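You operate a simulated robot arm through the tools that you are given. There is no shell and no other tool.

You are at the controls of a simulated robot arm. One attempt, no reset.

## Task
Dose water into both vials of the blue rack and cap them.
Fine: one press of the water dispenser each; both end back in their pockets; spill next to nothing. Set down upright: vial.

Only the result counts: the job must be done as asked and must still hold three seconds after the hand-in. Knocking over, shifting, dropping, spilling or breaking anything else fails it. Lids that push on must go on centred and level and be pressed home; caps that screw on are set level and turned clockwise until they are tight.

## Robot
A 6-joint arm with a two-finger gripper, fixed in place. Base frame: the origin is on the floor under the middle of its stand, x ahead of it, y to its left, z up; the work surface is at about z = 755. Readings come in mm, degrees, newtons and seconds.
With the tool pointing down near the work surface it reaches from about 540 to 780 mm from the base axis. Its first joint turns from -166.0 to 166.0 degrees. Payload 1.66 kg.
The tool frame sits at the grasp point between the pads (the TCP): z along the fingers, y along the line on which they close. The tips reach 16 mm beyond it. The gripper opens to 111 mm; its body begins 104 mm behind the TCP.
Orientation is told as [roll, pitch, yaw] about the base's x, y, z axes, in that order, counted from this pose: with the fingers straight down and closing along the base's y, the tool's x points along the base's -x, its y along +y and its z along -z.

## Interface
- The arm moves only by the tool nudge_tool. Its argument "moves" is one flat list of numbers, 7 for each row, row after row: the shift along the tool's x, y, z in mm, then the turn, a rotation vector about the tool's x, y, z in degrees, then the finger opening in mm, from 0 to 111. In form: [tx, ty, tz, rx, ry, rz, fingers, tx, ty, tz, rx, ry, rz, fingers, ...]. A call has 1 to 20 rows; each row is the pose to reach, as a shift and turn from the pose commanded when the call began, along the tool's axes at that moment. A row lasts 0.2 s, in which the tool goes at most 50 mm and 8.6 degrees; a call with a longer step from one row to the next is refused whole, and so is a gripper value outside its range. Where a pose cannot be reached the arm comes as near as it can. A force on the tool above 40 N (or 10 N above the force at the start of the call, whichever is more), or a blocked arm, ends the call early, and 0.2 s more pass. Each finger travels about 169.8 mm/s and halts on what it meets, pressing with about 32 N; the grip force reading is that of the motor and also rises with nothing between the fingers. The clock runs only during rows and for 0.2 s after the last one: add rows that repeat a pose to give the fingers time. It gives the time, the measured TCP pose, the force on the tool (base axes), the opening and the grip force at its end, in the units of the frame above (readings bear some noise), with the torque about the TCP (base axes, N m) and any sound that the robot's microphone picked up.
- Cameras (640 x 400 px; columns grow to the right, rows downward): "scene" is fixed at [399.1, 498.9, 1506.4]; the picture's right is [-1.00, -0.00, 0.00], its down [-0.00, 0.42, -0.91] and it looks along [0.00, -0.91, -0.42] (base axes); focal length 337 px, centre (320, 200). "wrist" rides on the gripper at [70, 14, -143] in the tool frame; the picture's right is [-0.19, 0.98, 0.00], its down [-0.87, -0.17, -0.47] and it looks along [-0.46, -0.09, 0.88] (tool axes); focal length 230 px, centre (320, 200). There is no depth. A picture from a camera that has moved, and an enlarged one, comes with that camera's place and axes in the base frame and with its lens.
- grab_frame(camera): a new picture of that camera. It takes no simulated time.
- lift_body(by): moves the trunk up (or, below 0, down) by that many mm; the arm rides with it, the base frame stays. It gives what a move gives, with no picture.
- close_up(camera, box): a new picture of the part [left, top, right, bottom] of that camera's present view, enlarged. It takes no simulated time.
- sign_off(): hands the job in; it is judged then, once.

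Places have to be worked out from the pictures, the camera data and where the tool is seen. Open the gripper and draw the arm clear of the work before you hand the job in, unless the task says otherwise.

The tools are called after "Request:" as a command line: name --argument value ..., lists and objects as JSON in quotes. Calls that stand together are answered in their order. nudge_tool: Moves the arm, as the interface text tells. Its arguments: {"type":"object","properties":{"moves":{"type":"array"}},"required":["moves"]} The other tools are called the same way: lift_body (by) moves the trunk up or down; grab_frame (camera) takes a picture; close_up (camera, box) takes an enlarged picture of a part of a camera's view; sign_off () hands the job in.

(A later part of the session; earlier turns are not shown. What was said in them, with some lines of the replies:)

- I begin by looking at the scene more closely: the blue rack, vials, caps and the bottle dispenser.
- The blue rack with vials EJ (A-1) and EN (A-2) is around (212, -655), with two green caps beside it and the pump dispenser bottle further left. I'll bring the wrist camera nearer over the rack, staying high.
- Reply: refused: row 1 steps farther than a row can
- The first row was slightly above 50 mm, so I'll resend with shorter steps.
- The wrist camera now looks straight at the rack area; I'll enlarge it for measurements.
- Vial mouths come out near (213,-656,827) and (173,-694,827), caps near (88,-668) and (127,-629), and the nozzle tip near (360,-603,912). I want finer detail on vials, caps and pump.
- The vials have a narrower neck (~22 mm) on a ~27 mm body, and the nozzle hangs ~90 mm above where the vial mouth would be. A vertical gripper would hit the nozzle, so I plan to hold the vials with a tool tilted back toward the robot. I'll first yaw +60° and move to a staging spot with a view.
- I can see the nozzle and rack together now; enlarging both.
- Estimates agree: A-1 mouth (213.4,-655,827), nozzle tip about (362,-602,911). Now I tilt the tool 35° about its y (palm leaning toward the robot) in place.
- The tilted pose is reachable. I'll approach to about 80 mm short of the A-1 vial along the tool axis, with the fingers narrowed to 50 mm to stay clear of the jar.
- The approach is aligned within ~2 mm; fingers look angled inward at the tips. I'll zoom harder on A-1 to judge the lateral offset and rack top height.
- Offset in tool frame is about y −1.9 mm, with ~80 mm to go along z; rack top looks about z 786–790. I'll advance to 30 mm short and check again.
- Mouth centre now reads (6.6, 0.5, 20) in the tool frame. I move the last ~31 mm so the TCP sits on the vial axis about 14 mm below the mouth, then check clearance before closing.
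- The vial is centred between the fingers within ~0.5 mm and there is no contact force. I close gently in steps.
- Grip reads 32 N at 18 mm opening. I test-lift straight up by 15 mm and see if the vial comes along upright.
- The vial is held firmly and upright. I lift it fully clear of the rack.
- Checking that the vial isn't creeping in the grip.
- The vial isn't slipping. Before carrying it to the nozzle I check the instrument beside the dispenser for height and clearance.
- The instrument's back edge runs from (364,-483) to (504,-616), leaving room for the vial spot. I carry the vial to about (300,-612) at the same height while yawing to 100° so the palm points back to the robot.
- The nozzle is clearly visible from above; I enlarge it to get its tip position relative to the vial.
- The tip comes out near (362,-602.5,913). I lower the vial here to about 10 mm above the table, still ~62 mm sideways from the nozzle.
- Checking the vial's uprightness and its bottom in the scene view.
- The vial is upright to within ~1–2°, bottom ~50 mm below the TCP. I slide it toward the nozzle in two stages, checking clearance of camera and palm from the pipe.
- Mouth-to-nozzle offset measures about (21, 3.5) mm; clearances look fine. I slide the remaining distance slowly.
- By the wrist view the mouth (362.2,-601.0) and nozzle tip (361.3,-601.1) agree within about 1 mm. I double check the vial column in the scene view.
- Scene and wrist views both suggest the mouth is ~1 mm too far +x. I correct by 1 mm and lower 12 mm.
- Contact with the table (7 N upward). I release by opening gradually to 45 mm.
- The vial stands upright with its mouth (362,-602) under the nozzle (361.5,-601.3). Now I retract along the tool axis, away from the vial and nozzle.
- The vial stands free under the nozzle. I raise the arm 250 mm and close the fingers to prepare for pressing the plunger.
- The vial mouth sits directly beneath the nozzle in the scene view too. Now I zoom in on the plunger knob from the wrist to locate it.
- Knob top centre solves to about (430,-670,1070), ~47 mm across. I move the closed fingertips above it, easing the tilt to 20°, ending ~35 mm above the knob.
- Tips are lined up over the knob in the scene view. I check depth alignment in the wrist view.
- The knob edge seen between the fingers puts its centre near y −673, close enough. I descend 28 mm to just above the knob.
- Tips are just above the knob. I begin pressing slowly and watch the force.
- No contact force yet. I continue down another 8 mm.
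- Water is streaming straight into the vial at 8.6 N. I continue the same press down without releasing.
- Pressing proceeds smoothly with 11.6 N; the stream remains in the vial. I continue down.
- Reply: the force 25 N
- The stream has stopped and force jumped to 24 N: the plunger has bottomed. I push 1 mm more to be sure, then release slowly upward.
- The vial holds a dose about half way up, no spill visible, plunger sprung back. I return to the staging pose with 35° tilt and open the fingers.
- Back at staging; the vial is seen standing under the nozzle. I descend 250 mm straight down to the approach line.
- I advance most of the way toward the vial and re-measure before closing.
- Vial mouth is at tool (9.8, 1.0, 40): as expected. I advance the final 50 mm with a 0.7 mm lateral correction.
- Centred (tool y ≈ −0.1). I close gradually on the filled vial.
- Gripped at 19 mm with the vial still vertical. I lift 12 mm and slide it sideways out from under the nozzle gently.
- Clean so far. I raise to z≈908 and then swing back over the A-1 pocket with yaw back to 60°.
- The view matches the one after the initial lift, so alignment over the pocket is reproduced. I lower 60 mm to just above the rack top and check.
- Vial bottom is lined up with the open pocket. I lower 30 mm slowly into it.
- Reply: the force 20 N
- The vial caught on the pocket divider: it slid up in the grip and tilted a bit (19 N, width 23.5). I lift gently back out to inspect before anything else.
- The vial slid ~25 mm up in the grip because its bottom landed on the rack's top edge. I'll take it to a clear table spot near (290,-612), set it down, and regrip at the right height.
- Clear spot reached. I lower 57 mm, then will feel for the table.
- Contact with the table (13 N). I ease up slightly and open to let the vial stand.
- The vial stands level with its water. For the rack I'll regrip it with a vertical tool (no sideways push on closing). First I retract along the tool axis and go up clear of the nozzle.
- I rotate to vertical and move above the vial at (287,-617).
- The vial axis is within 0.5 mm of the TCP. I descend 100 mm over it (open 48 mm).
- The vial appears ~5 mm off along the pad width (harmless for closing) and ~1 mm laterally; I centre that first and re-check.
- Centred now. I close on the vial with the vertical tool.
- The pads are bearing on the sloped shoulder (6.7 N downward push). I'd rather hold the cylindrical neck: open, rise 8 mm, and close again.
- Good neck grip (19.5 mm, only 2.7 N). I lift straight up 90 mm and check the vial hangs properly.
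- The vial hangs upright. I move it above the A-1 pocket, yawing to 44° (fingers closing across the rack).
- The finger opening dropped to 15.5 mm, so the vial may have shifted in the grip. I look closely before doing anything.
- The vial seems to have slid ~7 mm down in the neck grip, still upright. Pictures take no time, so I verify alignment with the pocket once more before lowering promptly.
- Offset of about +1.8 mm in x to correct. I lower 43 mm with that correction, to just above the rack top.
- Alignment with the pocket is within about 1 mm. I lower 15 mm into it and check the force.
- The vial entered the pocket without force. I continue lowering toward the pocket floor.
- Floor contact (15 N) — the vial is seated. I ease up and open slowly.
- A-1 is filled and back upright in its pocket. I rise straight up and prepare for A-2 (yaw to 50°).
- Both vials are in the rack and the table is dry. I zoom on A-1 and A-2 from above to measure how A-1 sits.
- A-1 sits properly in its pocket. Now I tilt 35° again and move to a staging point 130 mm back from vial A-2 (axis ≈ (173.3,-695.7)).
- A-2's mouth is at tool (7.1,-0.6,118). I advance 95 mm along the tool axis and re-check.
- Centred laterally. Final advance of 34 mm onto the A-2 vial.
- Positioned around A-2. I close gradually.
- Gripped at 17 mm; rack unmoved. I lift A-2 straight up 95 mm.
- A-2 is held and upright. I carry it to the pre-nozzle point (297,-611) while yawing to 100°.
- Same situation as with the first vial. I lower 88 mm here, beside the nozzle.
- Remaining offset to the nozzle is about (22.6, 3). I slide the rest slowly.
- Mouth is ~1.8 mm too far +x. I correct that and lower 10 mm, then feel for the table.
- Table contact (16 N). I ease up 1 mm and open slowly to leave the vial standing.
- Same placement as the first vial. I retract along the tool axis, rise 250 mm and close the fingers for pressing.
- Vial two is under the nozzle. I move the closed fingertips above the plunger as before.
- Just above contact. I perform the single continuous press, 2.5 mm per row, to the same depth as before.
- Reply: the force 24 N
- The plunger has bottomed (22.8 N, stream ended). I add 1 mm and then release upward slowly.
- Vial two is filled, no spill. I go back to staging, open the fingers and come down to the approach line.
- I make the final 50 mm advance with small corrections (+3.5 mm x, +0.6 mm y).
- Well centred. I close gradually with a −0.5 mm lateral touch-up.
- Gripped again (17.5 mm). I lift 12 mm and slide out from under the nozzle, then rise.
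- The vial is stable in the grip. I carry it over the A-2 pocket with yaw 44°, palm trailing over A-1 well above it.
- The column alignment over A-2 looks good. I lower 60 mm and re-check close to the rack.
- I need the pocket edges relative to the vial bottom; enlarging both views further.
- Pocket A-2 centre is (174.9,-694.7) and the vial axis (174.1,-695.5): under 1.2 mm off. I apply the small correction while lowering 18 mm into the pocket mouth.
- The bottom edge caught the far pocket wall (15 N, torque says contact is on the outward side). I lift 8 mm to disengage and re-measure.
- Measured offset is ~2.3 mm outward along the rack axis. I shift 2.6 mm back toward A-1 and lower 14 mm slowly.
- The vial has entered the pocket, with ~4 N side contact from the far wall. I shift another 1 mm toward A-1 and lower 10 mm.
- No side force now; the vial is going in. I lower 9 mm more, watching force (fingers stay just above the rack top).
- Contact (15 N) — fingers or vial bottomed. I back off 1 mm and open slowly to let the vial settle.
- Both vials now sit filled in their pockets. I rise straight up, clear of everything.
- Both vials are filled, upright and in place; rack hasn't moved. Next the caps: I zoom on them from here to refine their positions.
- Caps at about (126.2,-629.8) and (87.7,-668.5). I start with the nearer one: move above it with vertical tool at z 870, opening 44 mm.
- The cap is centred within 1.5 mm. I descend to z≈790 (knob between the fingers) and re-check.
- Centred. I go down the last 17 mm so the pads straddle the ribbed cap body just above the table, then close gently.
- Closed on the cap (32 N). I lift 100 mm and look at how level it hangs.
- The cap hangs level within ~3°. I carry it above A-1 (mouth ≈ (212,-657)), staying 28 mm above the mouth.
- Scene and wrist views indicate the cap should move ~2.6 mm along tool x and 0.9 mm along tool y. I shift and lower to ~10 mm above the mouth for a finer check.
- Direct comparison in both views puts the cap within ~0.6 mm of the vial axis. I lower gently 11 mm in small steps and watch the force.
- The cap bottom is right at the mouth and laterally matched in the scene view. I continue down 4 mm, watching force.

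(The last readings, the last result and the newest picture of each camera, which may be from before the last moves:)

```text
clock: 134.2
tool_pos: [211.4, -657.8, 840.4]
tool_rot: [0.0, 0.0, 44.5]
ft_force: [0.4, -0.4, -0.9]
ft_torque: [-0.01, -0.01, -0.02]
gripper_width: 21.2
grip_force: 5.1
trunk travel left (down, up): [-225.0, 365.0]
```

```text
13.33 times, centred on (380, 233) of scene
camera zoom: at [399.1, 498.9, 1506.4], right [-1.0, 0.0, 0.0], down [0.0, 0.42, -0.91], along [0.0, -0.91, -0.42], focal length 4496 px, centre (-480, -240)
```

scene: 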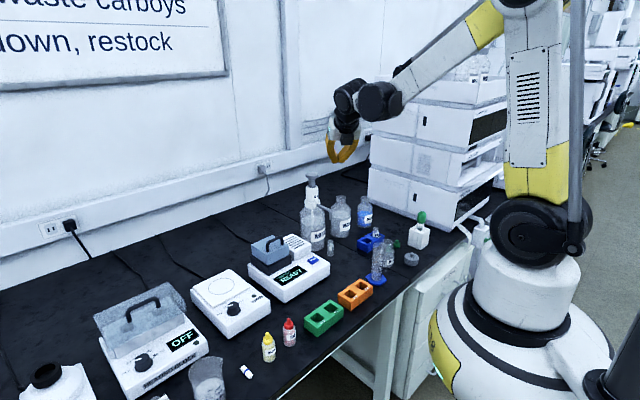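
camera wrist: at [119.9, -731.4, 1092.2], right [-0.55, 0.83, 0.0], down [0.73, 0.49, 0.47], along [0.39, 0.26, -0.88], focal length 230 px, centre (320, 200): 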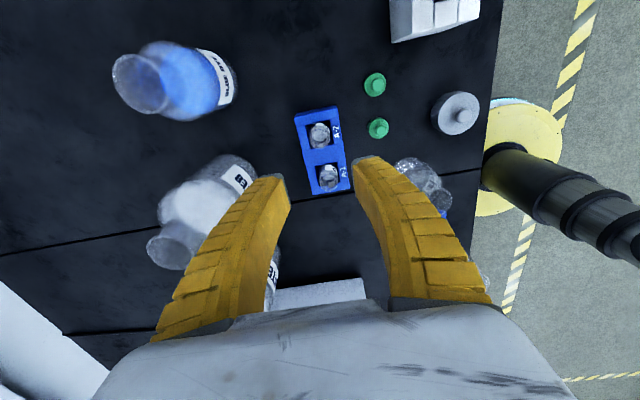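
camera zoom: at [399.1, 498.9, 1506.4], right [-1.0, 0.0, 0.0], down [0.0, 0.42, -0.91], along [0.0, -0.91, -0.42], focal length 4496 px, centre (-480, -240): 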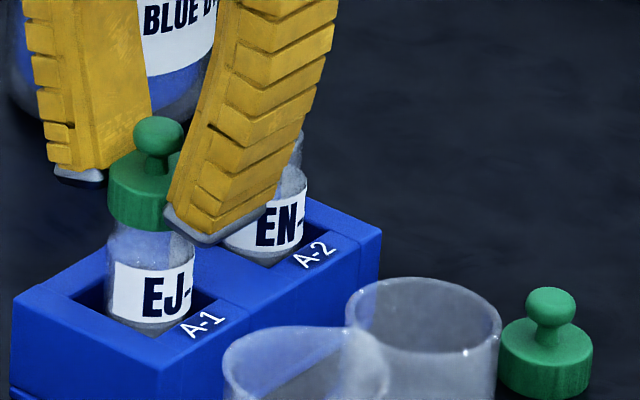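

No resistance yet, the cap is sliding over the neck. The grip reading dipped, so I command a firmer close and continue down 5 mm.

Request:
nudge_tool --moves '[0, 0, 0, 0, 0, 0, 12, 0, 0, 1, 0, 0, 0, 10, 0, 0, 2, 0, 0, 0, 10, 0, 0, 3, 0, 0, 0, 10, 0, 0, 4, 0, 0, 0, 10, 0, 0, 5, 0, 0, 0, 10]'

Request:
close_up --camera "scene" --box '[368, 218, 392, 248]'

Request:
close_up --camera "wrist" --box '[280, 130, 360, 210]'

```text
clock: 135.6
tool_pos: [211.6, -657.6, 835.0]
tool_rot: [0.1, 0.0, 44.5]
ft_force: [0.9, 0.9, 0.8]
ft_torque: [0.0, -0.01, 0.0]
gripper_width: 16.9
grip_force: 31.7
trunk travel left (down, up): [-225.0, 365.0]
```

```text
13.33 times, centred on (380, 233) of scene
camera zoom: at [399.1, 498.9, 1506.4], right [-1.0, 0.0, 0.0], down [0.0, 0.42, -0.91], along [0.0, -0.91, -0.42], focal length 4496 px, centre (-480, -240)
```

zoom: 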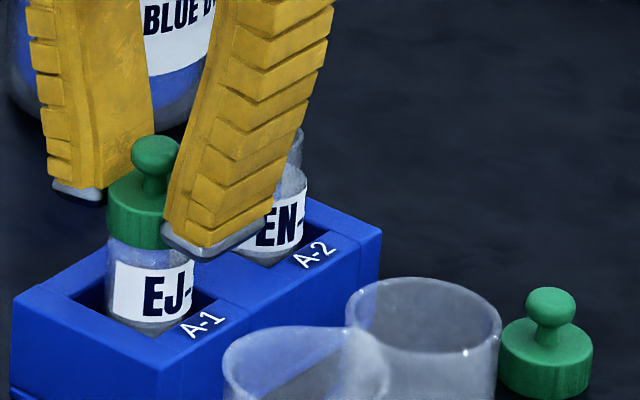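

```text
5.00 times, centred on (320, 170) of wrist
camera zoom: at [153.2, -696.2, 977.8], right [-0.55, 0.83, 0.0], down [0.74, 0.49, 0.47], along [0.39, 0.26, -0.88], focal length 1150 px, centre (320, 350)
```

zoom: 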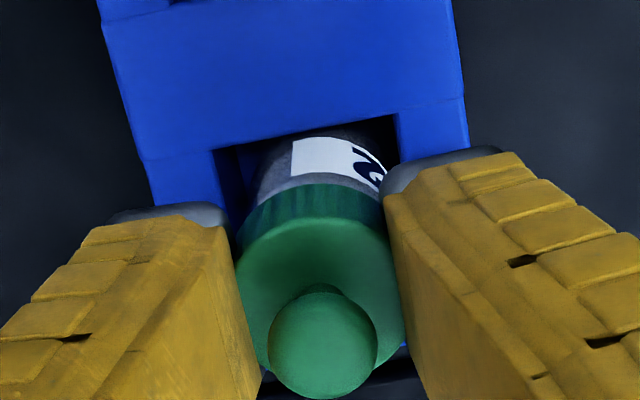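

The cap is ~9 mm over the neck, level and without force. I keep lowering to find the stop.

Request:
nudge_tool --moves '[0, 0, 1, 0, 0, 0, 10, 0, 0, 2, 0, 0, 0, 10, 0, 0, 3, 0, 0, 0, 10]'

Request:
close_up --camera "scene" --box '[368, 218, 392, 248]'

```text
clock: 136.4
tool_pos: [211.6, -656.0, 832.6]
tool_rot: [-0.1, 0.0, 44.4]
ft_force: [3.4, 0.9, 17.5]
ft_torque: [0.19, -0.3, 0.03]
gripper_width: 17.1
grip_force: 32.2
trunk travel left (down, up): [-225.0, 365.0]
heard: snap
```

```text
13.33 times, centred on (380, 233) of scene
camera zoom: at [399.1, 498.9, 1506.4], right [-1.0, 0.0, 0.0], down [0.0, 0.42, -0.91], along [0.0, -0.91, -0.42], focal length 4496 px, centre (-480, -240)
```

zoom: 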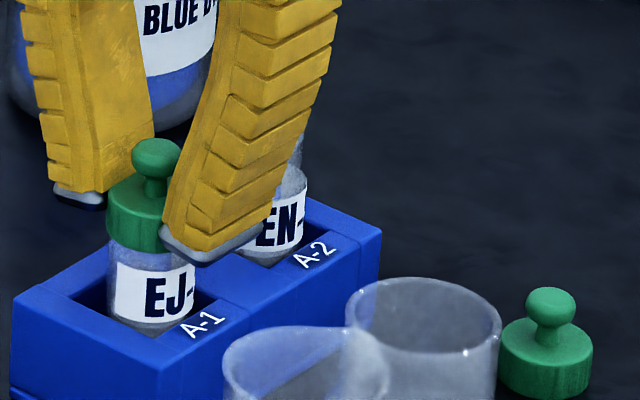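

A snap was heard at 17.5 N: it is a push-on cap and has clicked home. I ease off, open and inspect.

Request:
nudge_tool --moves '[0, 0, -1, 0, 0, 0, 17, 0, 0, -1, 0, 0, 0, 20, 0, 0, -1, 0, 0, 0, 24, 0, 0, -1, 0, 0, 0, 30, 0, 0, -1, 0, 0, 0, 38, 0, 0, -1, 0, 0, 0, 44]'

Request:
close_up --camera "scene" --box '[368, 218, 392, 248]'

Request:
close_up --camera "wrist" --box '[260, 110, 380, 230]'

```text
clock: 137.8
tool_pos: [212.0, -658.1, 832.4]
tool_rot: [0.0, 0.0, 44.4]
ft_force: [-0.7, 0.0, 0.1]
ft_torque: [-0.01, -0.01, -0.01]
gripper_width: 46.3
grip_force: 2.0
trunk travel left (down, up): [-225.0, 365.0]
```

```text
13.33 times, centred on (380, 233) of scene
camera zoom: at [399.1, 498.9, 1506.4], right [-1.0, 0.0, 0.0], down [0.0, 0.42, -0.91], along [0.0, -0.91, -0.42], focal length 4496 px, centre (-480, -240)
```

zoom: 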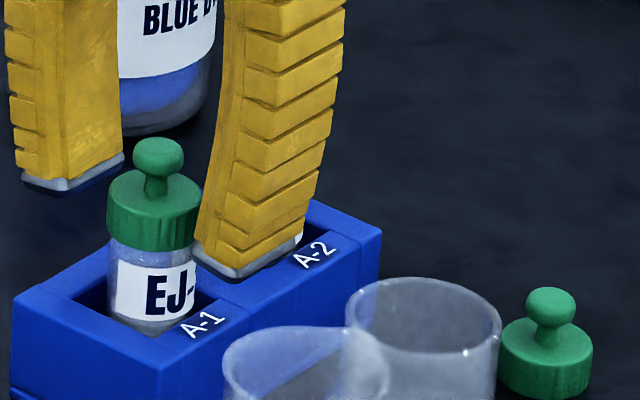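

```text
3.33 times, centred on (320, 170) of wrist
camera zoom: at [153.4, -696.4, 976.3], right [-0.55, 0.83, 0.0], down [0.74, 0.49, 0.47], along [0.39, 0.26, -0.88], focal length 767 px, centre (320, 300)
```

zoom: 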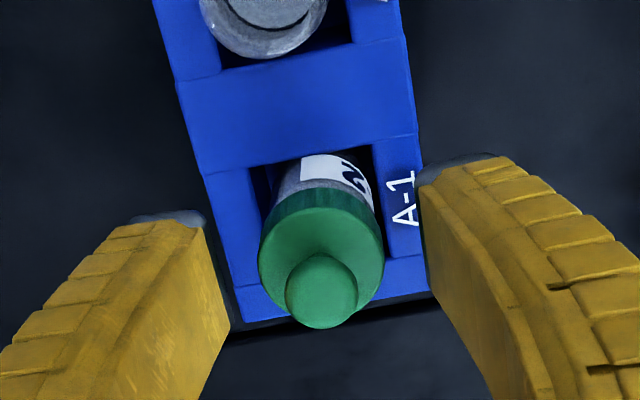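

A-1's cap is on and level. I rise and go above the second cap at about (88,-669), yaw 50° to keep clear of the bulb stand.

Request:
nudge_tool --moves '[0, 0, -25, 0, 0, 0, 44, 0, 0, -60, 0, 0, 0, 44, 0, 0, -100, 0, 0, 0, 44, 24, 19.5, -100, 0, 0, -1.5, 44, 54, 43.4, -95, 0, 0, -3.5, 44, 84, 67.5, -75, 0, 0, -5.6, 44, 96.8, 77.8, -45, 0, 0, -5.6, 44, 96.8, 77.8, -37, 0, 0, -5.6, 44, 96.8, 77.8, -37, 0, 0, -5.6, 44]'

Request:
close_up --camera "wrist" --box '[240, 80, 400, 220]'

Request:
close_up --camera "scene" --box '[350, 180, 450, 270]'

```text
clock: 139.8
tool_pos: [87.9, -670.2, 868.6]
tool_rot: [0.0, -0.1, 50.0]
ft_force: [0.3, -0.7, 0.6]
ft_torque: [-0.02, 0.0, -0.01]
gripper_width: 46.1
grip_force: 1.7
trunk travel left (down, up): [-225.0, 365.0]
```

```text
2.86 times, centred on (320, 150) of wrist
camera zoom: at [32.5, -714.8, 1012.2], right [-0.63, 0.78, 0.0], down [0.68, 0.56, 0.47], along [0.37, 0.3, -0.88], focal length 657 px, centre (320, 343)
```

zoom: 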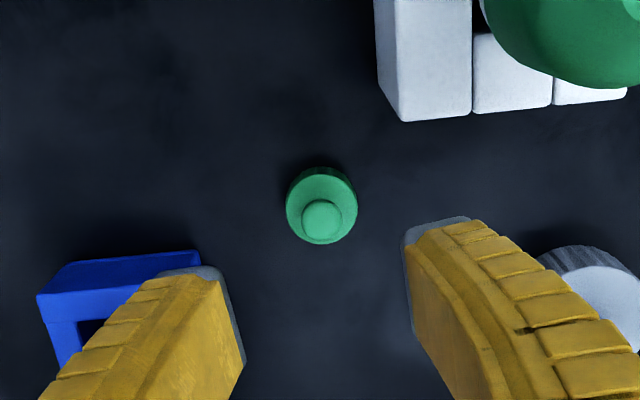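

```text
4.44 times, centred on (400, 225) of scene
camera zoom: at [399.1, 498.9, 1506.4], right [-1.0, 0.0, 0.0], down [0.0, 0.42, -0.91], along [0.0, -0.91, -0.42], focal length 1499 px, centre (-36, 89)
```

zoom: 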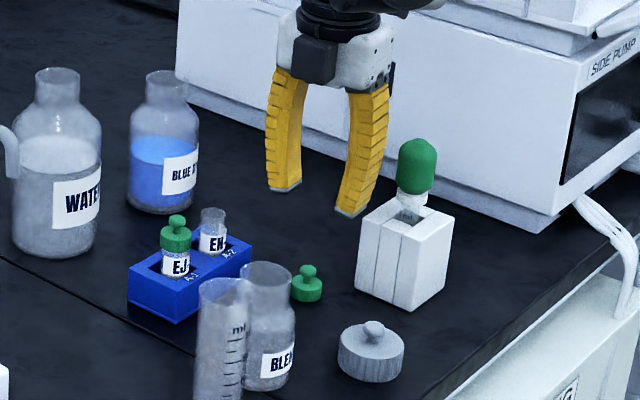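

The cap is at tool (1,1.2) and the stand/bulb stay ≥15 mm clear. I descend to z≈790 and check.

Request:
nudge_tool --moves '[0.5, 0.6, 25, 0, 0, 0, 44, 1, 1.2, 50, 0, 0, 0, 44, 1, 1.2, 70, 0, 0, 0, 44, 1, 1.2, 80, 0, 0, 0, 44, 1, 1.2, 80, 0, 0, 0, 44]'

Request:
close_up --camera "wrist" --box '[240, 110, 400, 240]'

Request:
close_up --camera "scene" --box '[380, 190, 440, 260]'

```text
clock: 141.0
tool_pos: [85.9, -667.8, 789.0]
tool_rot: [0.0, 0.0, 50.0]
ft_force: [0.4, -0.1, 0.6]
ft_torque: [-0.02, 0.02, 0.03]
gripper_width: 46.5
grip_force: 1.6
trunk travel left (down, up): [-225.0, 365.0]
```

```text
3.08 times, centred on (320, 175) of wrist
camera zoom: at [32.1, -713.2, 932.1], right [-0.63, 0.78, 0.0], down [0.68, 0.56, 0.47], along [0.37, 0.3, -0.88], focal length 708 px, centre (320, 277)
```

zoom: 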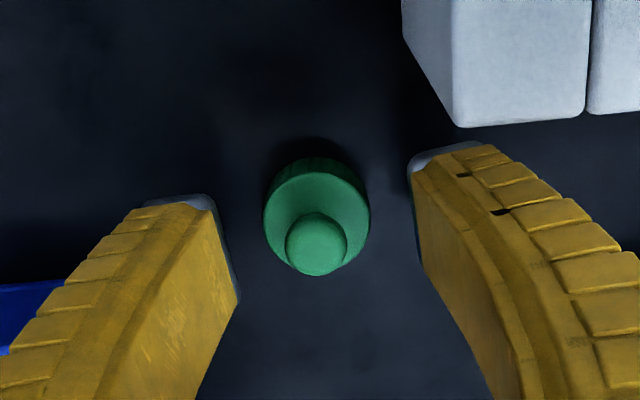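

```text
5.71 times, centred on (410, 225) of scene
camera zoom: at [399.1, 498.9, 1506.4], right [-1.0, 0.0, 0.0], down [0.0, 0.42, -0.91], along [0.0, -0.91, -0.42], focal length 1927 px, centre (-194, 57)
```

zoom: 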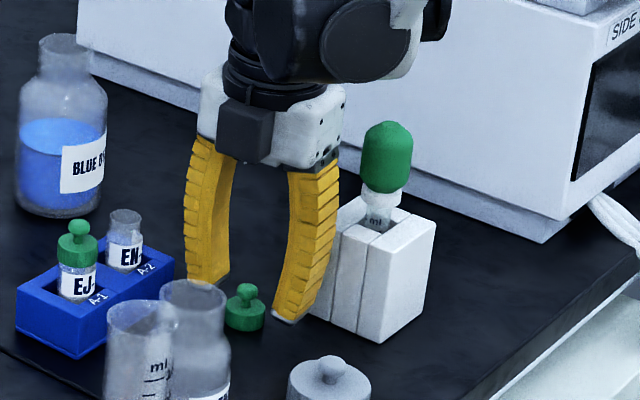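

Centred within 1 mm. I go down the final 17 mm and close gently on the cap.

Request:
nudge_tool --moves '[0.4, -0.4, 8, 0, 0, 0, 44, 0.8, -0.4, 14, 0, 0, 0, 44, 0.8, -0.4, 17, 0, 0, 0, 44]'

Request:
nudge_tool --moves '[0, 0, 0, 0, 0, 0, 38, 0, 0, 0, 0, 0, 0, 34, 0, 0, 0, 0, 0, 0, 31, 0, 0, 0, 0, 0, 0, 28, 0, 0, 0, 0, 0, 0, 25, 0, 0, 0, 0, 0, 0, 20, 0, 0, 0, 0, 0, 0, 14, 0, 0, 0, 0, 0, 0, 12]'

Request:
close_up --camera "wrist" --box '[240, 110, 400, 240]'

```text
clock: 141.8
tool_pos: [87.2, -669.5, 771.6]
tool_rot: [-0.1, 0.0, 50.0]
ft_force: [0.4, 0.3, -0.1]
ft_torque: [0.02, 0.01, 0.01]
gripper_width: 46.2
grip_force: 1.4
trunk travel left (down, up): [-225.0, 365.0]
```

```text
clock: 143.6
tool_pos: [85.6, -669.3, 773.1]
tool_rot: [0.0, -0.1, 50.0]
ft_force: [1.0, -0.7, 5.4]
ft_torque: [0.06, -0.07, -0.03]
gripper_width: 19.7
grip_force: 31.9
trunk travel left (down, up): [-225.0, 365.0]
```

```text
3.08 times, centred on (320, 175) of wrist
camera zoom: at [31.9, -713.8, 915.5], right [-0.63, 0.78, 0.0], down [0.68, 0.56, 0.47], along [0.37, 0.3, -0.88], focal length 708 px, centre (320, 277)
```

zoom: 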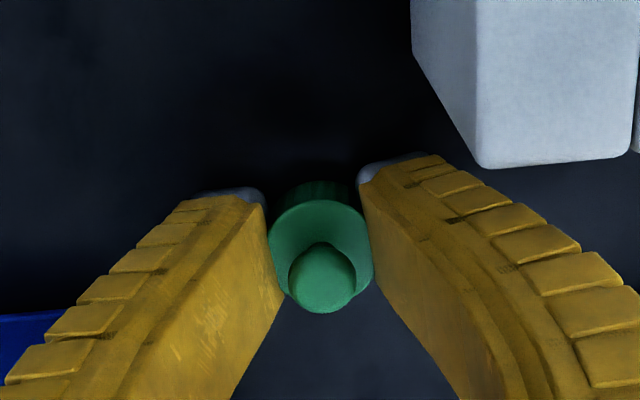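

Cap two gripped. I lift it 105 mm and carry it above A-2, yawing back to 44°.

Request:
nudge_tool --moves '[0, 0, -5, 0, 0, 0, 12, 0, 0, -20, 0, 0, 0, 12, 0, 0, -45, 0, 0, 0, 12, 0, 0, -75, 0, 0, 0, 12, 0, 0, -105, 0, 0, 0, 12, -4, -9, -105, 0, 0, 1, 12, -12, -28, -105, 0, 0, 2.5, 12, -21, -49, -105, 0, 0, 4, 12, -30, -70, -105, 0, 0, 5.6, 12, -35.5, -82.7, -105, 0, 0, 5.6, 12, -35.5, -82.7, -105, 0, 0, 5.6, 12]'

Request:
close_up --camera "wrist" --box '[260, 120, 380, 220]'

Request:
close_up --camera "scene" --box '[370, 205, 406, 250]'

```text
clock: 146.0
tool_pos: [170.9, -696.1, 877.1]
tool_rot: [0.0, 0.0, 44.4]
ft_force: [0.4, -0.1, -0.1]
ft_torque: [-0.02, -0.02, -0.01]
gripper_width: 17.6
grip_force: 31.4
trunk travel left (down, up): [-225.0, 365.0]
```

```text
4.00 times, centred on (320, 170) of wrist
camera zoom: at [112.9, -734.0, 1021.3], right [-0.55, 0.83, 0.0], down [0.74, 0.49, 0.47], along [0.39, 0.26, -0.88], focal length 920 px, centre (320, 320)
```

zoom: 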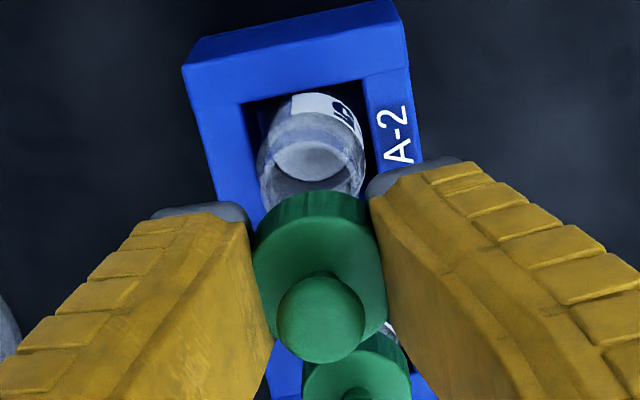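

```text
8.89 times, centred on (388, 228) of scene
camera zoom: at [399.1, 498.9, 1506.4], right [-1.0, 0.0, 0.0], down [0.0, 0.42, -0.91], along [0.0, -0.91, -0.42], focal length 2998 px, centre (-284, -44)
```

zoom: 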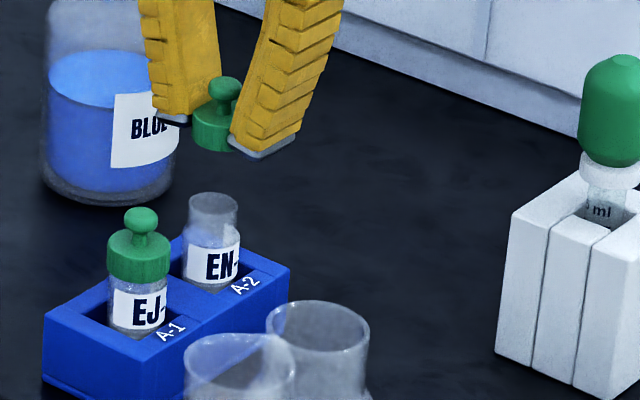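

Scene view shows near alignment; the wrist view suggests ~−1.6 mm in tool y. I adjust and lower to ~10 mm above A-2's mouth for a finer check.

Request:
nudge_tool --moves '[0.4, -0.8, 7, 0, 0, 0, 12, 0.8, -1.6, 15, 0, 0, 0, 12, 0.8, -1.6, 22, 0, 0, 0, 12, 0.8, -1.6, 22, 0, 0, 0, 12]'

Request:
close_up --camera "wrist" --box '[280, 130, 360, 210]'

Request:
close_up --camera "scene" --box '[374, 212, 398, 242]'

```text
clock: 147.0
tool_pos: [172.0, -697.5, 855.0]
tool_rot: [-0.1, -0.1, 44.4]
ft_force: [0.6, 0.2, 0.1]
ft_torque: [0.01, -0.04, -0.02]
gripper_width: 17.7
grip_force: 31.5
trunk travel left (down, up): [-225.0, 365.0]
```

```text
5.00 times, centred on (320, 170) of wrist
camera zoom: at [114.4, -736.2, 998.9], right [-0.55, 0.83, 0.0], down [0.74, 0.49, 0.47], along [0.39, 0.26, -0.88], focal length 1150 px, centre (320, 350)
```

zoom: 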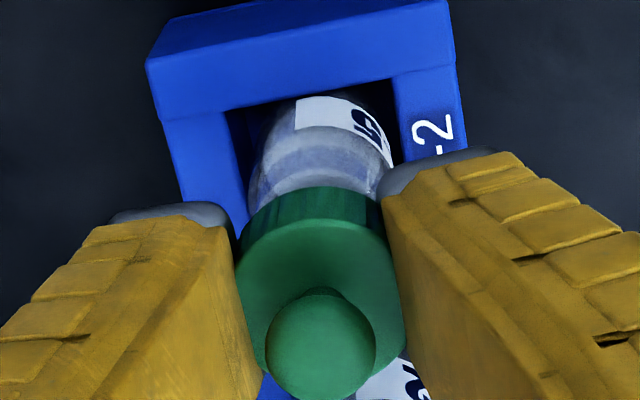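

```text
13.33 times, centred on (386, 227) of scene
camera zoom: at [399.1, 498.9, 1506.4], right [-1.0, 0.0, 0.0], down [0.0, 0.42, -0.91], along [0.0, -0.91, -0.42], focal length 4496 px, centre (-560, -160)
```

zoom: 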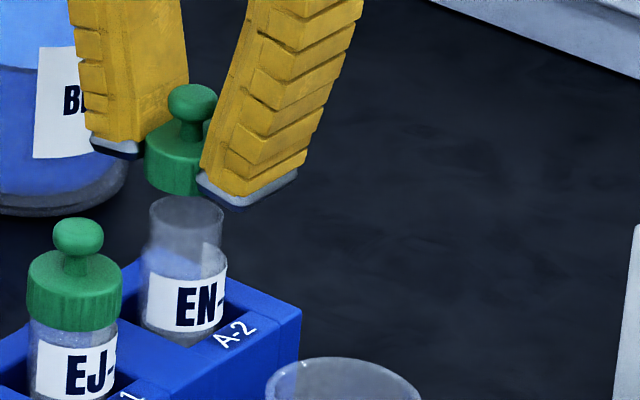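

Relative geometry matches the successful first cap within ~0.7 mm. I add +0.5 mm in tool y and lower 11 mm in small steps.

Request:
nudge_tool --moves '[0, 0.5, 2, 0, 0, 0, 11, 0, 0.5, 4, 0, 0, 0, 11, 0, 0.5, 6, 0, 0, 0, 11, 0, 0.5, 8, 0, 0, 0, 11, 0, 0.5, 9.5, 0, 0, 0, 11, 0, 0.5, 11, 0, 0, 0, 11]'

Request:
close_up --camera "scene" --box '[374, 212, 398, 242]'

Request:
close_up --camera "wrist" --box '[280, 130, 360, 210]'

```text
clock: 148.4
tool_pos: [171.4, -697.6, 845.6]
tool_rot: [0.0, 0.0, 44.4]
ft_force: [0.9, 1.1, 0.7]
ft_torque: [0.02, 0.01, 0.01]
gripper_width: 17.6
grip_force: 32.8
trunk travel left (down, up): [-225.0, 365.0]
```

```text
13.33 times, centred on (386, 227) of scene
camera zoom: at [399.1, 498.9, 1506.4], right [-1.0, 0.0, 0.0], down [0.0, 0.42, -0.91], along [0.0, -0.91, -0.42], focal length 4496 px, centre (-560, -160)
```

zoom: 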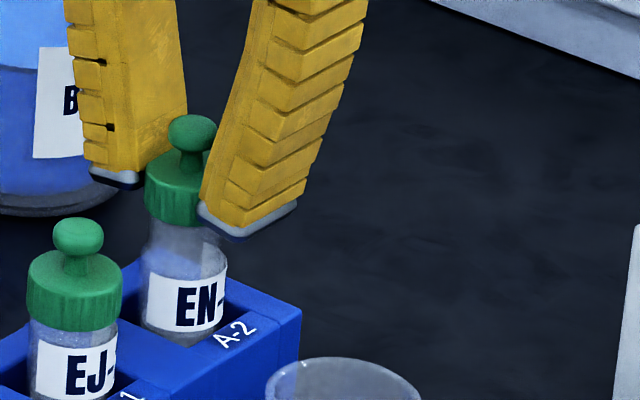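

```text
5.00 times, centred on (320, 170) of wrist
camera zoom: at [113.9, -736.5, 988.3], right [-0.55, 0.83, 0.0], down [0.74, 0.49, 0.47], along [0.39, 0.26, -0.88], focal length 1150 px, centre (320, 350)
```

zoom: 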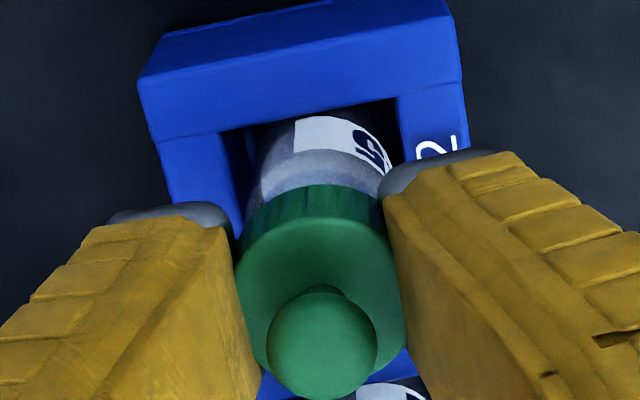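

The scene view shows the cap ~1 mm too far −x; I correct that (tool −0.6, −0.6) and lower 3 mm.

Request:
nudge_tool --moves '[-0.6, -0.6, 0, 0, 0, 0, 11, -0.6, -0.6, 1.5, 0, 0, 0, 11, -0.6, -0.6, 3, 0, 0, 0, 11, -0.6, -0.6, 3, 0, 0, 0, 11]'

Request:
close_up --camera "scene" --box '[374, 212, 398, 242]'

```text
clock: 149.4
tool_pos: [172.2, -697.0, 842.0]
tool_rot: [-0.1, 0.0, 44.5]
ft_force: [0.0, 0.3, 0.4]
ft_torque: [-0.01, -0.02, -0.01]
gripper_width: 17.7
grip_force: 31.7
trunk travel left (down, up): [-225.0, 365.0]
```

```text
13.33 times, centred on (386, 227) of scene
camera zoom: at [399.1, 498.9, 1506.4], right [-1.0, 0.0, 0.0], down [0.0, 0.42, -0.91], along [0.0, -0.91, -0.42], focal length 4496 px, centre (-560, -160)
```

zoom: 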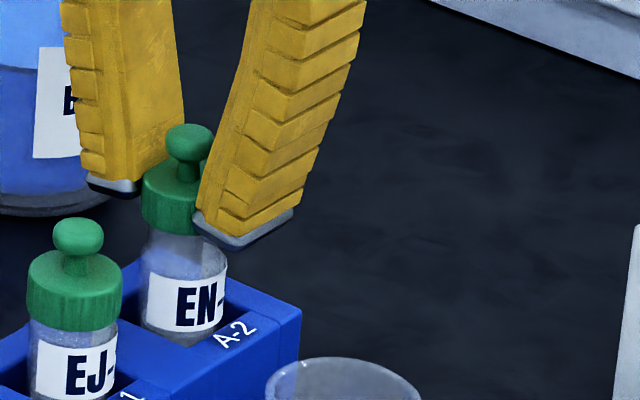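

Now centred within ~0.5 mm at the mouth. I lower 4 mm, watching force.

Request:
nudge_tool --moves '[-0.2, -0.2, 1, 0, 0, 0, 11, -0.2, -0.2, 2, 0, 0, 0, 11, -0.2, -0.2, 3, 0, 0, 0, 11, -0.2, -0.2, 4, 0, 0, 0, 11]'

Request:
close_up --camera "scene" --box '[374, 212, 398, 242]'

Request:
close_up --camera "wrist" --box '[280, 130, 360, 210]'

```text
clock: 150.4
tool_pos: [174.1, -696.4, 837.9]
tool_rot: [0.0, 0.0, 44.4]
ft_force: [-1.0, -0.6, -0.6]
ft_torque: [-0.02, 0.0, -0.01]
gripper_width: 17.7
grip_force: 31.7
trunk travel left (down, up): [-225.0, 365.0]
```

```text
13.33 times, centred on (386, 227) of scene
camera zoom: at [399.1, 498.9, 1506.4], right [-1.0, 0.0, 0.0], down [0.0, 0.42, -0.91], along [0.0, -0.91, -0.42], focal length 4496 px, centre (-560, -160)
```

zoom: 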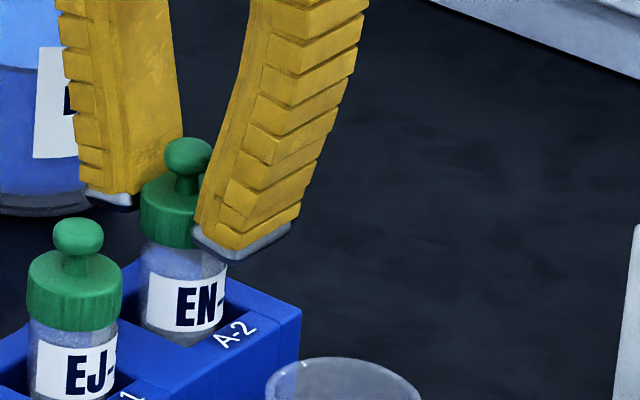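

```text
5.00 times, centred on (320, 170) of wrist
camera zoom: at [114.8, -736.4, 980.5], right [-0.55, 0.83, 0.0], down [0.74, 0.49, 0.47], along [0.39, 0.26, -0.88], focal length 1150 px, centre (320, 350)
```

zoom: 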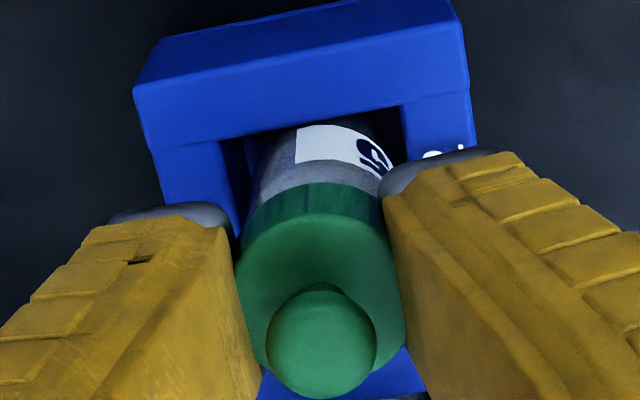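

The cap is passing over the neck with no resistance. I continue down 4 mm.

Request:
nudge_tool --moves '[0, 0, 1, 0, 0, 0, 11, 0, 0, 2, 0, 0, 0, 11, 0, 0, 3, 0, 0, 0, 11, 0, 0, 4, 0, 0, 0, 11]'

Request:
nudge_tool --moves '[0, 0, 1, 0, 0, 0, 11, 0, 0, 2, 0, 0, 0, 11]'

Request:
close_up --camera "scene" --box '[374, 212, 398, 242]'

```text
clock: 151.4
tool_pos: [174.8, -697.2, 834.1]
tool_rot: [0.0, 0.1, 44.4]
ft_force: [-0.4, 0.0, -0.8]
ft_torque: [0.01, 0.03, 0.0]
gripper_width: 17.6
grip_force: 32.6
trunk travel left (down, up): [-225.0, 365.0]
```

```text
clock: 152.0
tool_pos: [173.1, -697.6, 832.2]
tool_rot: [-0.1, 0.0, 44.4]
ft_force: [2.2, 0.0, 13.1]
ft_torque: [0.03, -0.18, 0.01]
gripper_width: 17.3
grip_force: 32.0
trunk travel left (down, up): [-225.0, 365.0]
heard: snap
```

```text
13.33 times, centred on (386, 227) of scene
camera zoom: at [399.1, 498.9, 1506.4], right [-1.0, 0.0, 0.0], down [0.0, 0.42, -0.91], along [0.0, -0.91, -0.42], focal length 4496 px, centre (-560, -160)
```

zoom: 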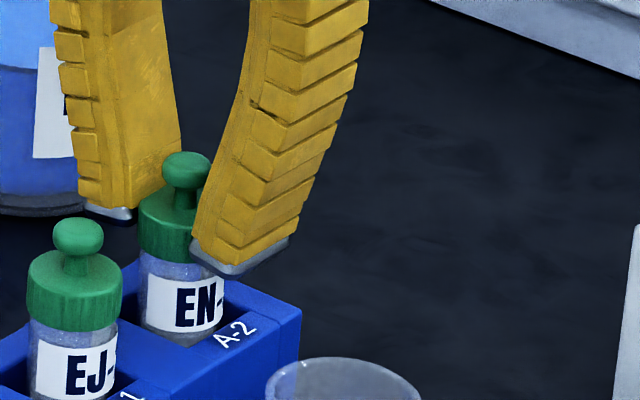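

Snap heard for the second cap too. I press 1 mm more to be sure it is home, then ease off and open.

Request:
nudge_tool --moves '[0, 0, 0.8, 0, 0, 0, 11, 0, 0, 0.8, 0, 0, 0, 11]'

Request:
nudge_tool --moves '[0, 0, -1.5, 0, 0, 0, 17, 0, 0, -1.5, 0, 0, 0, 20, 0, 0, -1.5, 0, 0, 0, 24, 0, 0, -1.5, 0, 0, 0, 30, 0, 0, -1.5, 0, 0, 0, 38, 0, 0, -1.5, 0, 0, 0, 44]'

Request:
close_up --camera "scene" --box '[374, 212, 398, 242]'

Request:
close_up --camera "wrist" --box '[260, 110, 380, 230]'

```text
clock: 152.6
tool_pos: [173.3, -697.1, 832.7]
tool_rot: [-0.2, 0.0, 44.4]
ft_force: [3.4, -0.3, 13.4]
ft_torque: [0.12, -0.29, 0.02]
gripper_width: 17.5
grip_force: 32.2
trunk travel left (down, up): [-225.0, 365.0]
```

```text
clock: 154.0
tool_pos: [172.7, -697.5, 832.0]
tool_rot: [0.0, 0.0, 44.3]
ft_force: [-0.6, 0.0, 0.7]
ft_torque: [-0.01, -0.03, -0.02]
gripper_width: 46.3
grip_force: 1.7
trunk travel left (down, up): [-225.0, 365.0]
```

```text
13.33 times, centred on (386, 227) of scene
camera zoom: at [399.1, 498.9, 1506.4], right [-1.0, 0.0, 0.0], down [0.0, 0.42, -0.91], along [0.0, -0.91, -0.42], focal length 4496 px, centre (-560, -160)
```

zoom: 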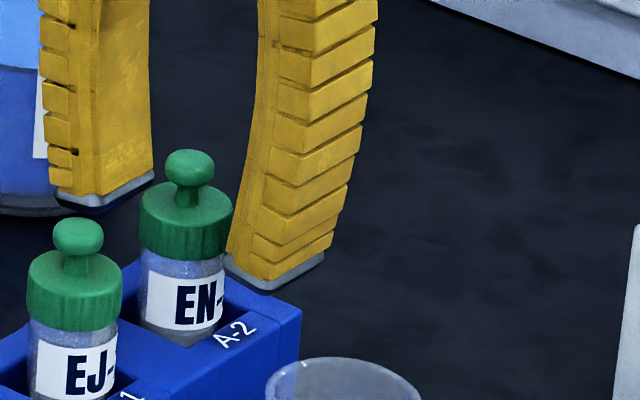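

```text
3.33 times, centred on (320, 170) of wrist
camera zoom: at [114.5, -736.1, 975.7], right [-0.55, 0.83, 0.0], down [0.74, 0.49, 0.47], along [0.39, 0.26, -0.88], focal length 767 px, centre (320, 300)
```

zoom: 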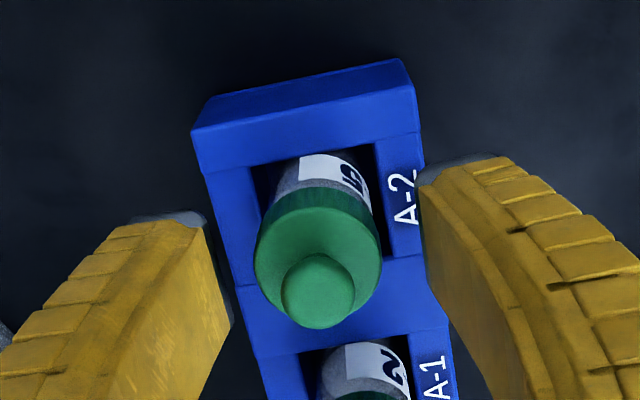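

Both caps are on and level. I withdraw straight up and then back toward the starting pose, with the gripper open.

Request:
nudge_tool --moves '[0, 0, -15, 0, 0, 0, 44, 0, 0, -45, 0, 0, 0, 46, 0, 0, -85, 0, 0, 0, 60, 0, 0, -130, 0, 0, 0, 90, 0, 0, -175, 0, 0, 0, 111, 0, 0, -220, 0, 0, 0, 111, 0, 0, -265, 0, 0, 0, 111, 0, 0, -310, 0, 0, 0, 111]'

Request:
nudge_tool --moves '[-25, 25, 0, 0, 0, 0, 111, -50, 50, 0, 0, 0, 0, 111, -75, 75, 0, 0, 0, 0, 111, -100, 100, 0, 0, 0, 0, 111, -125, 125, 0, 0, 0, 0, 111, -125, 125, 0, 0, 0, 0, 111]'

Request:
grab_frame --camera "scene"

Request:
close_up --camera "scene" --box '[360, 215, 400, 255]'

Request:
close_up --camera "scene" --box '[280, 160, 460, 300]'

Request:
grab_frame --camera "wrist"

```text
clock: 155.8
tool_pos: [171.9, -696.7, 1143.9]
tool_rot: [0.0, 0.0, 44.4]
ft_force: [-0.4, 0.2, 0.6]
ft_torque: [0.03, 0.0, 0.0]
gripper_width: 111.0
grip_force: 0.0
trunk travel left (down, up): [-225.0, 365.0]
```

```text
clock: 157.2
tool_pos: [174.8, -519.0, 1142.2]
tool_rot: [-0.1, 0.0, 44.5]
ft_force: [0.0, 0.4, 0.4]
ft_torque: [-0.02, 0.01, 0.05]
gripper_width: 111.0
grip_force: 0.0
trunk travel left (down, up): [-225.0, 365.0]
```

```text
taken
```

scene: 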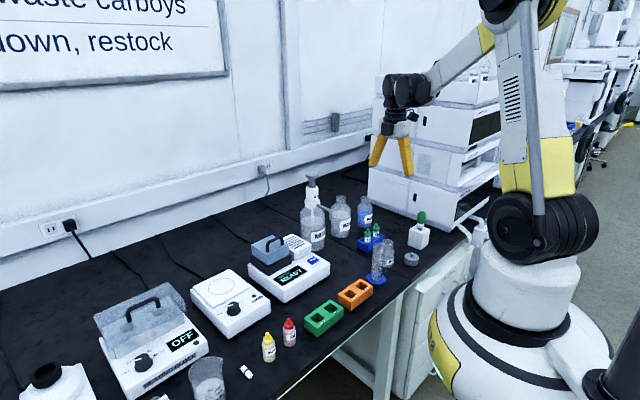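

```text
10.00 times, centred on (380, 235) of scene
camera zoom: at [399.1, 498.9, 1506.4], right [-1.0, 0.0, 0.0], down [0.0, 0.42, -0.91], along [0.0, -0.91, -0.42], focal length 3372 px, centre (-280, -150)
```

zoom: 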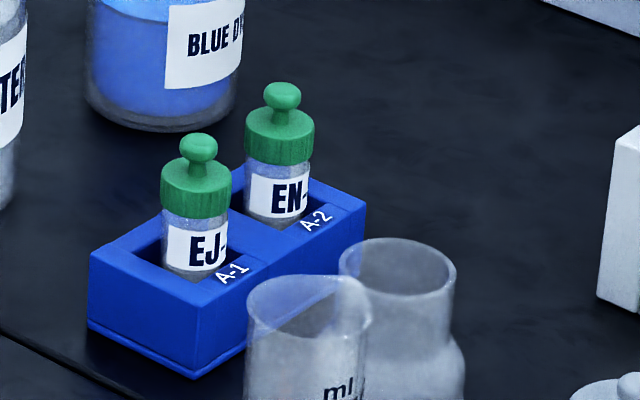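

```text
2.86 times, centred on (370, 230) of scene
camera zoom: at [399.1, 498.9, 1506.4], right [-1.0, 0.0, 0.0], down [0.0, 0.42, -0.91], along [0.0, -0.91, -0.42], focal length 964 px, centre (177, 114)
```

zoom: 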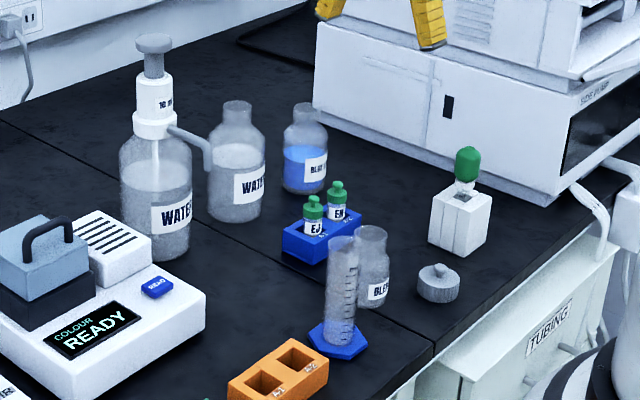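

```text
taken
camera wrist: at [117.5, -558.1, 1285.7], right [-0.55, 0.83, 0.0], down [0.74, 0.49, 0.47], along [0.39, 0.26, -0.88], focal length 230 px, centre (320, 200)
```

wrist: 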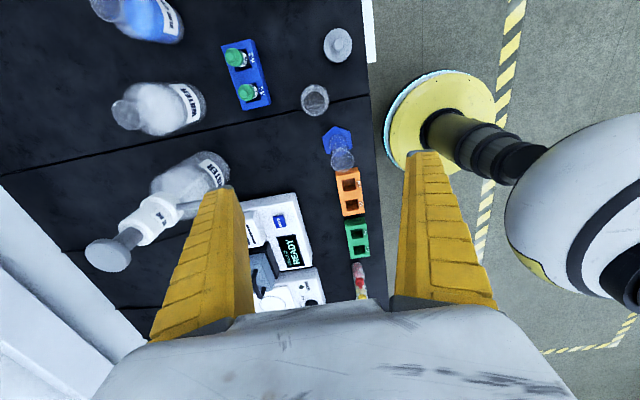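

Both vials (EJ, EN) are dosed, capped level and back in the blue rack. Nothing else has moved, the table is dry, and the gripper is open and clear. I hand the job in.

Request:
sign_off

```text
The job is handed in.
```

Both vials in the blue rack now hold one press of water each, have their green caps on, and are back in pockets A-1 and A-2. The job is handed in, and no verdict came back with it.

- **Water:** each vial stood upright on the table under the nozzle and got one full press. I saw no spilled water in the pictures taken after each press.
- **Caps:** these turned out to be push-on caps. Each one snapped when pressed and looks level.
- **Rack placement:** on the way back, each vial's base caught the pocket edge once and the vial slid up in the grip. I set the A-1 vial on the table and took a new grip. I lined the A-2 vial up again in place. Both then went in.
- **Surroundings:** the rack and everything near it look unmoved in the final pictures. The gripper is open and the arm is clear of the work.
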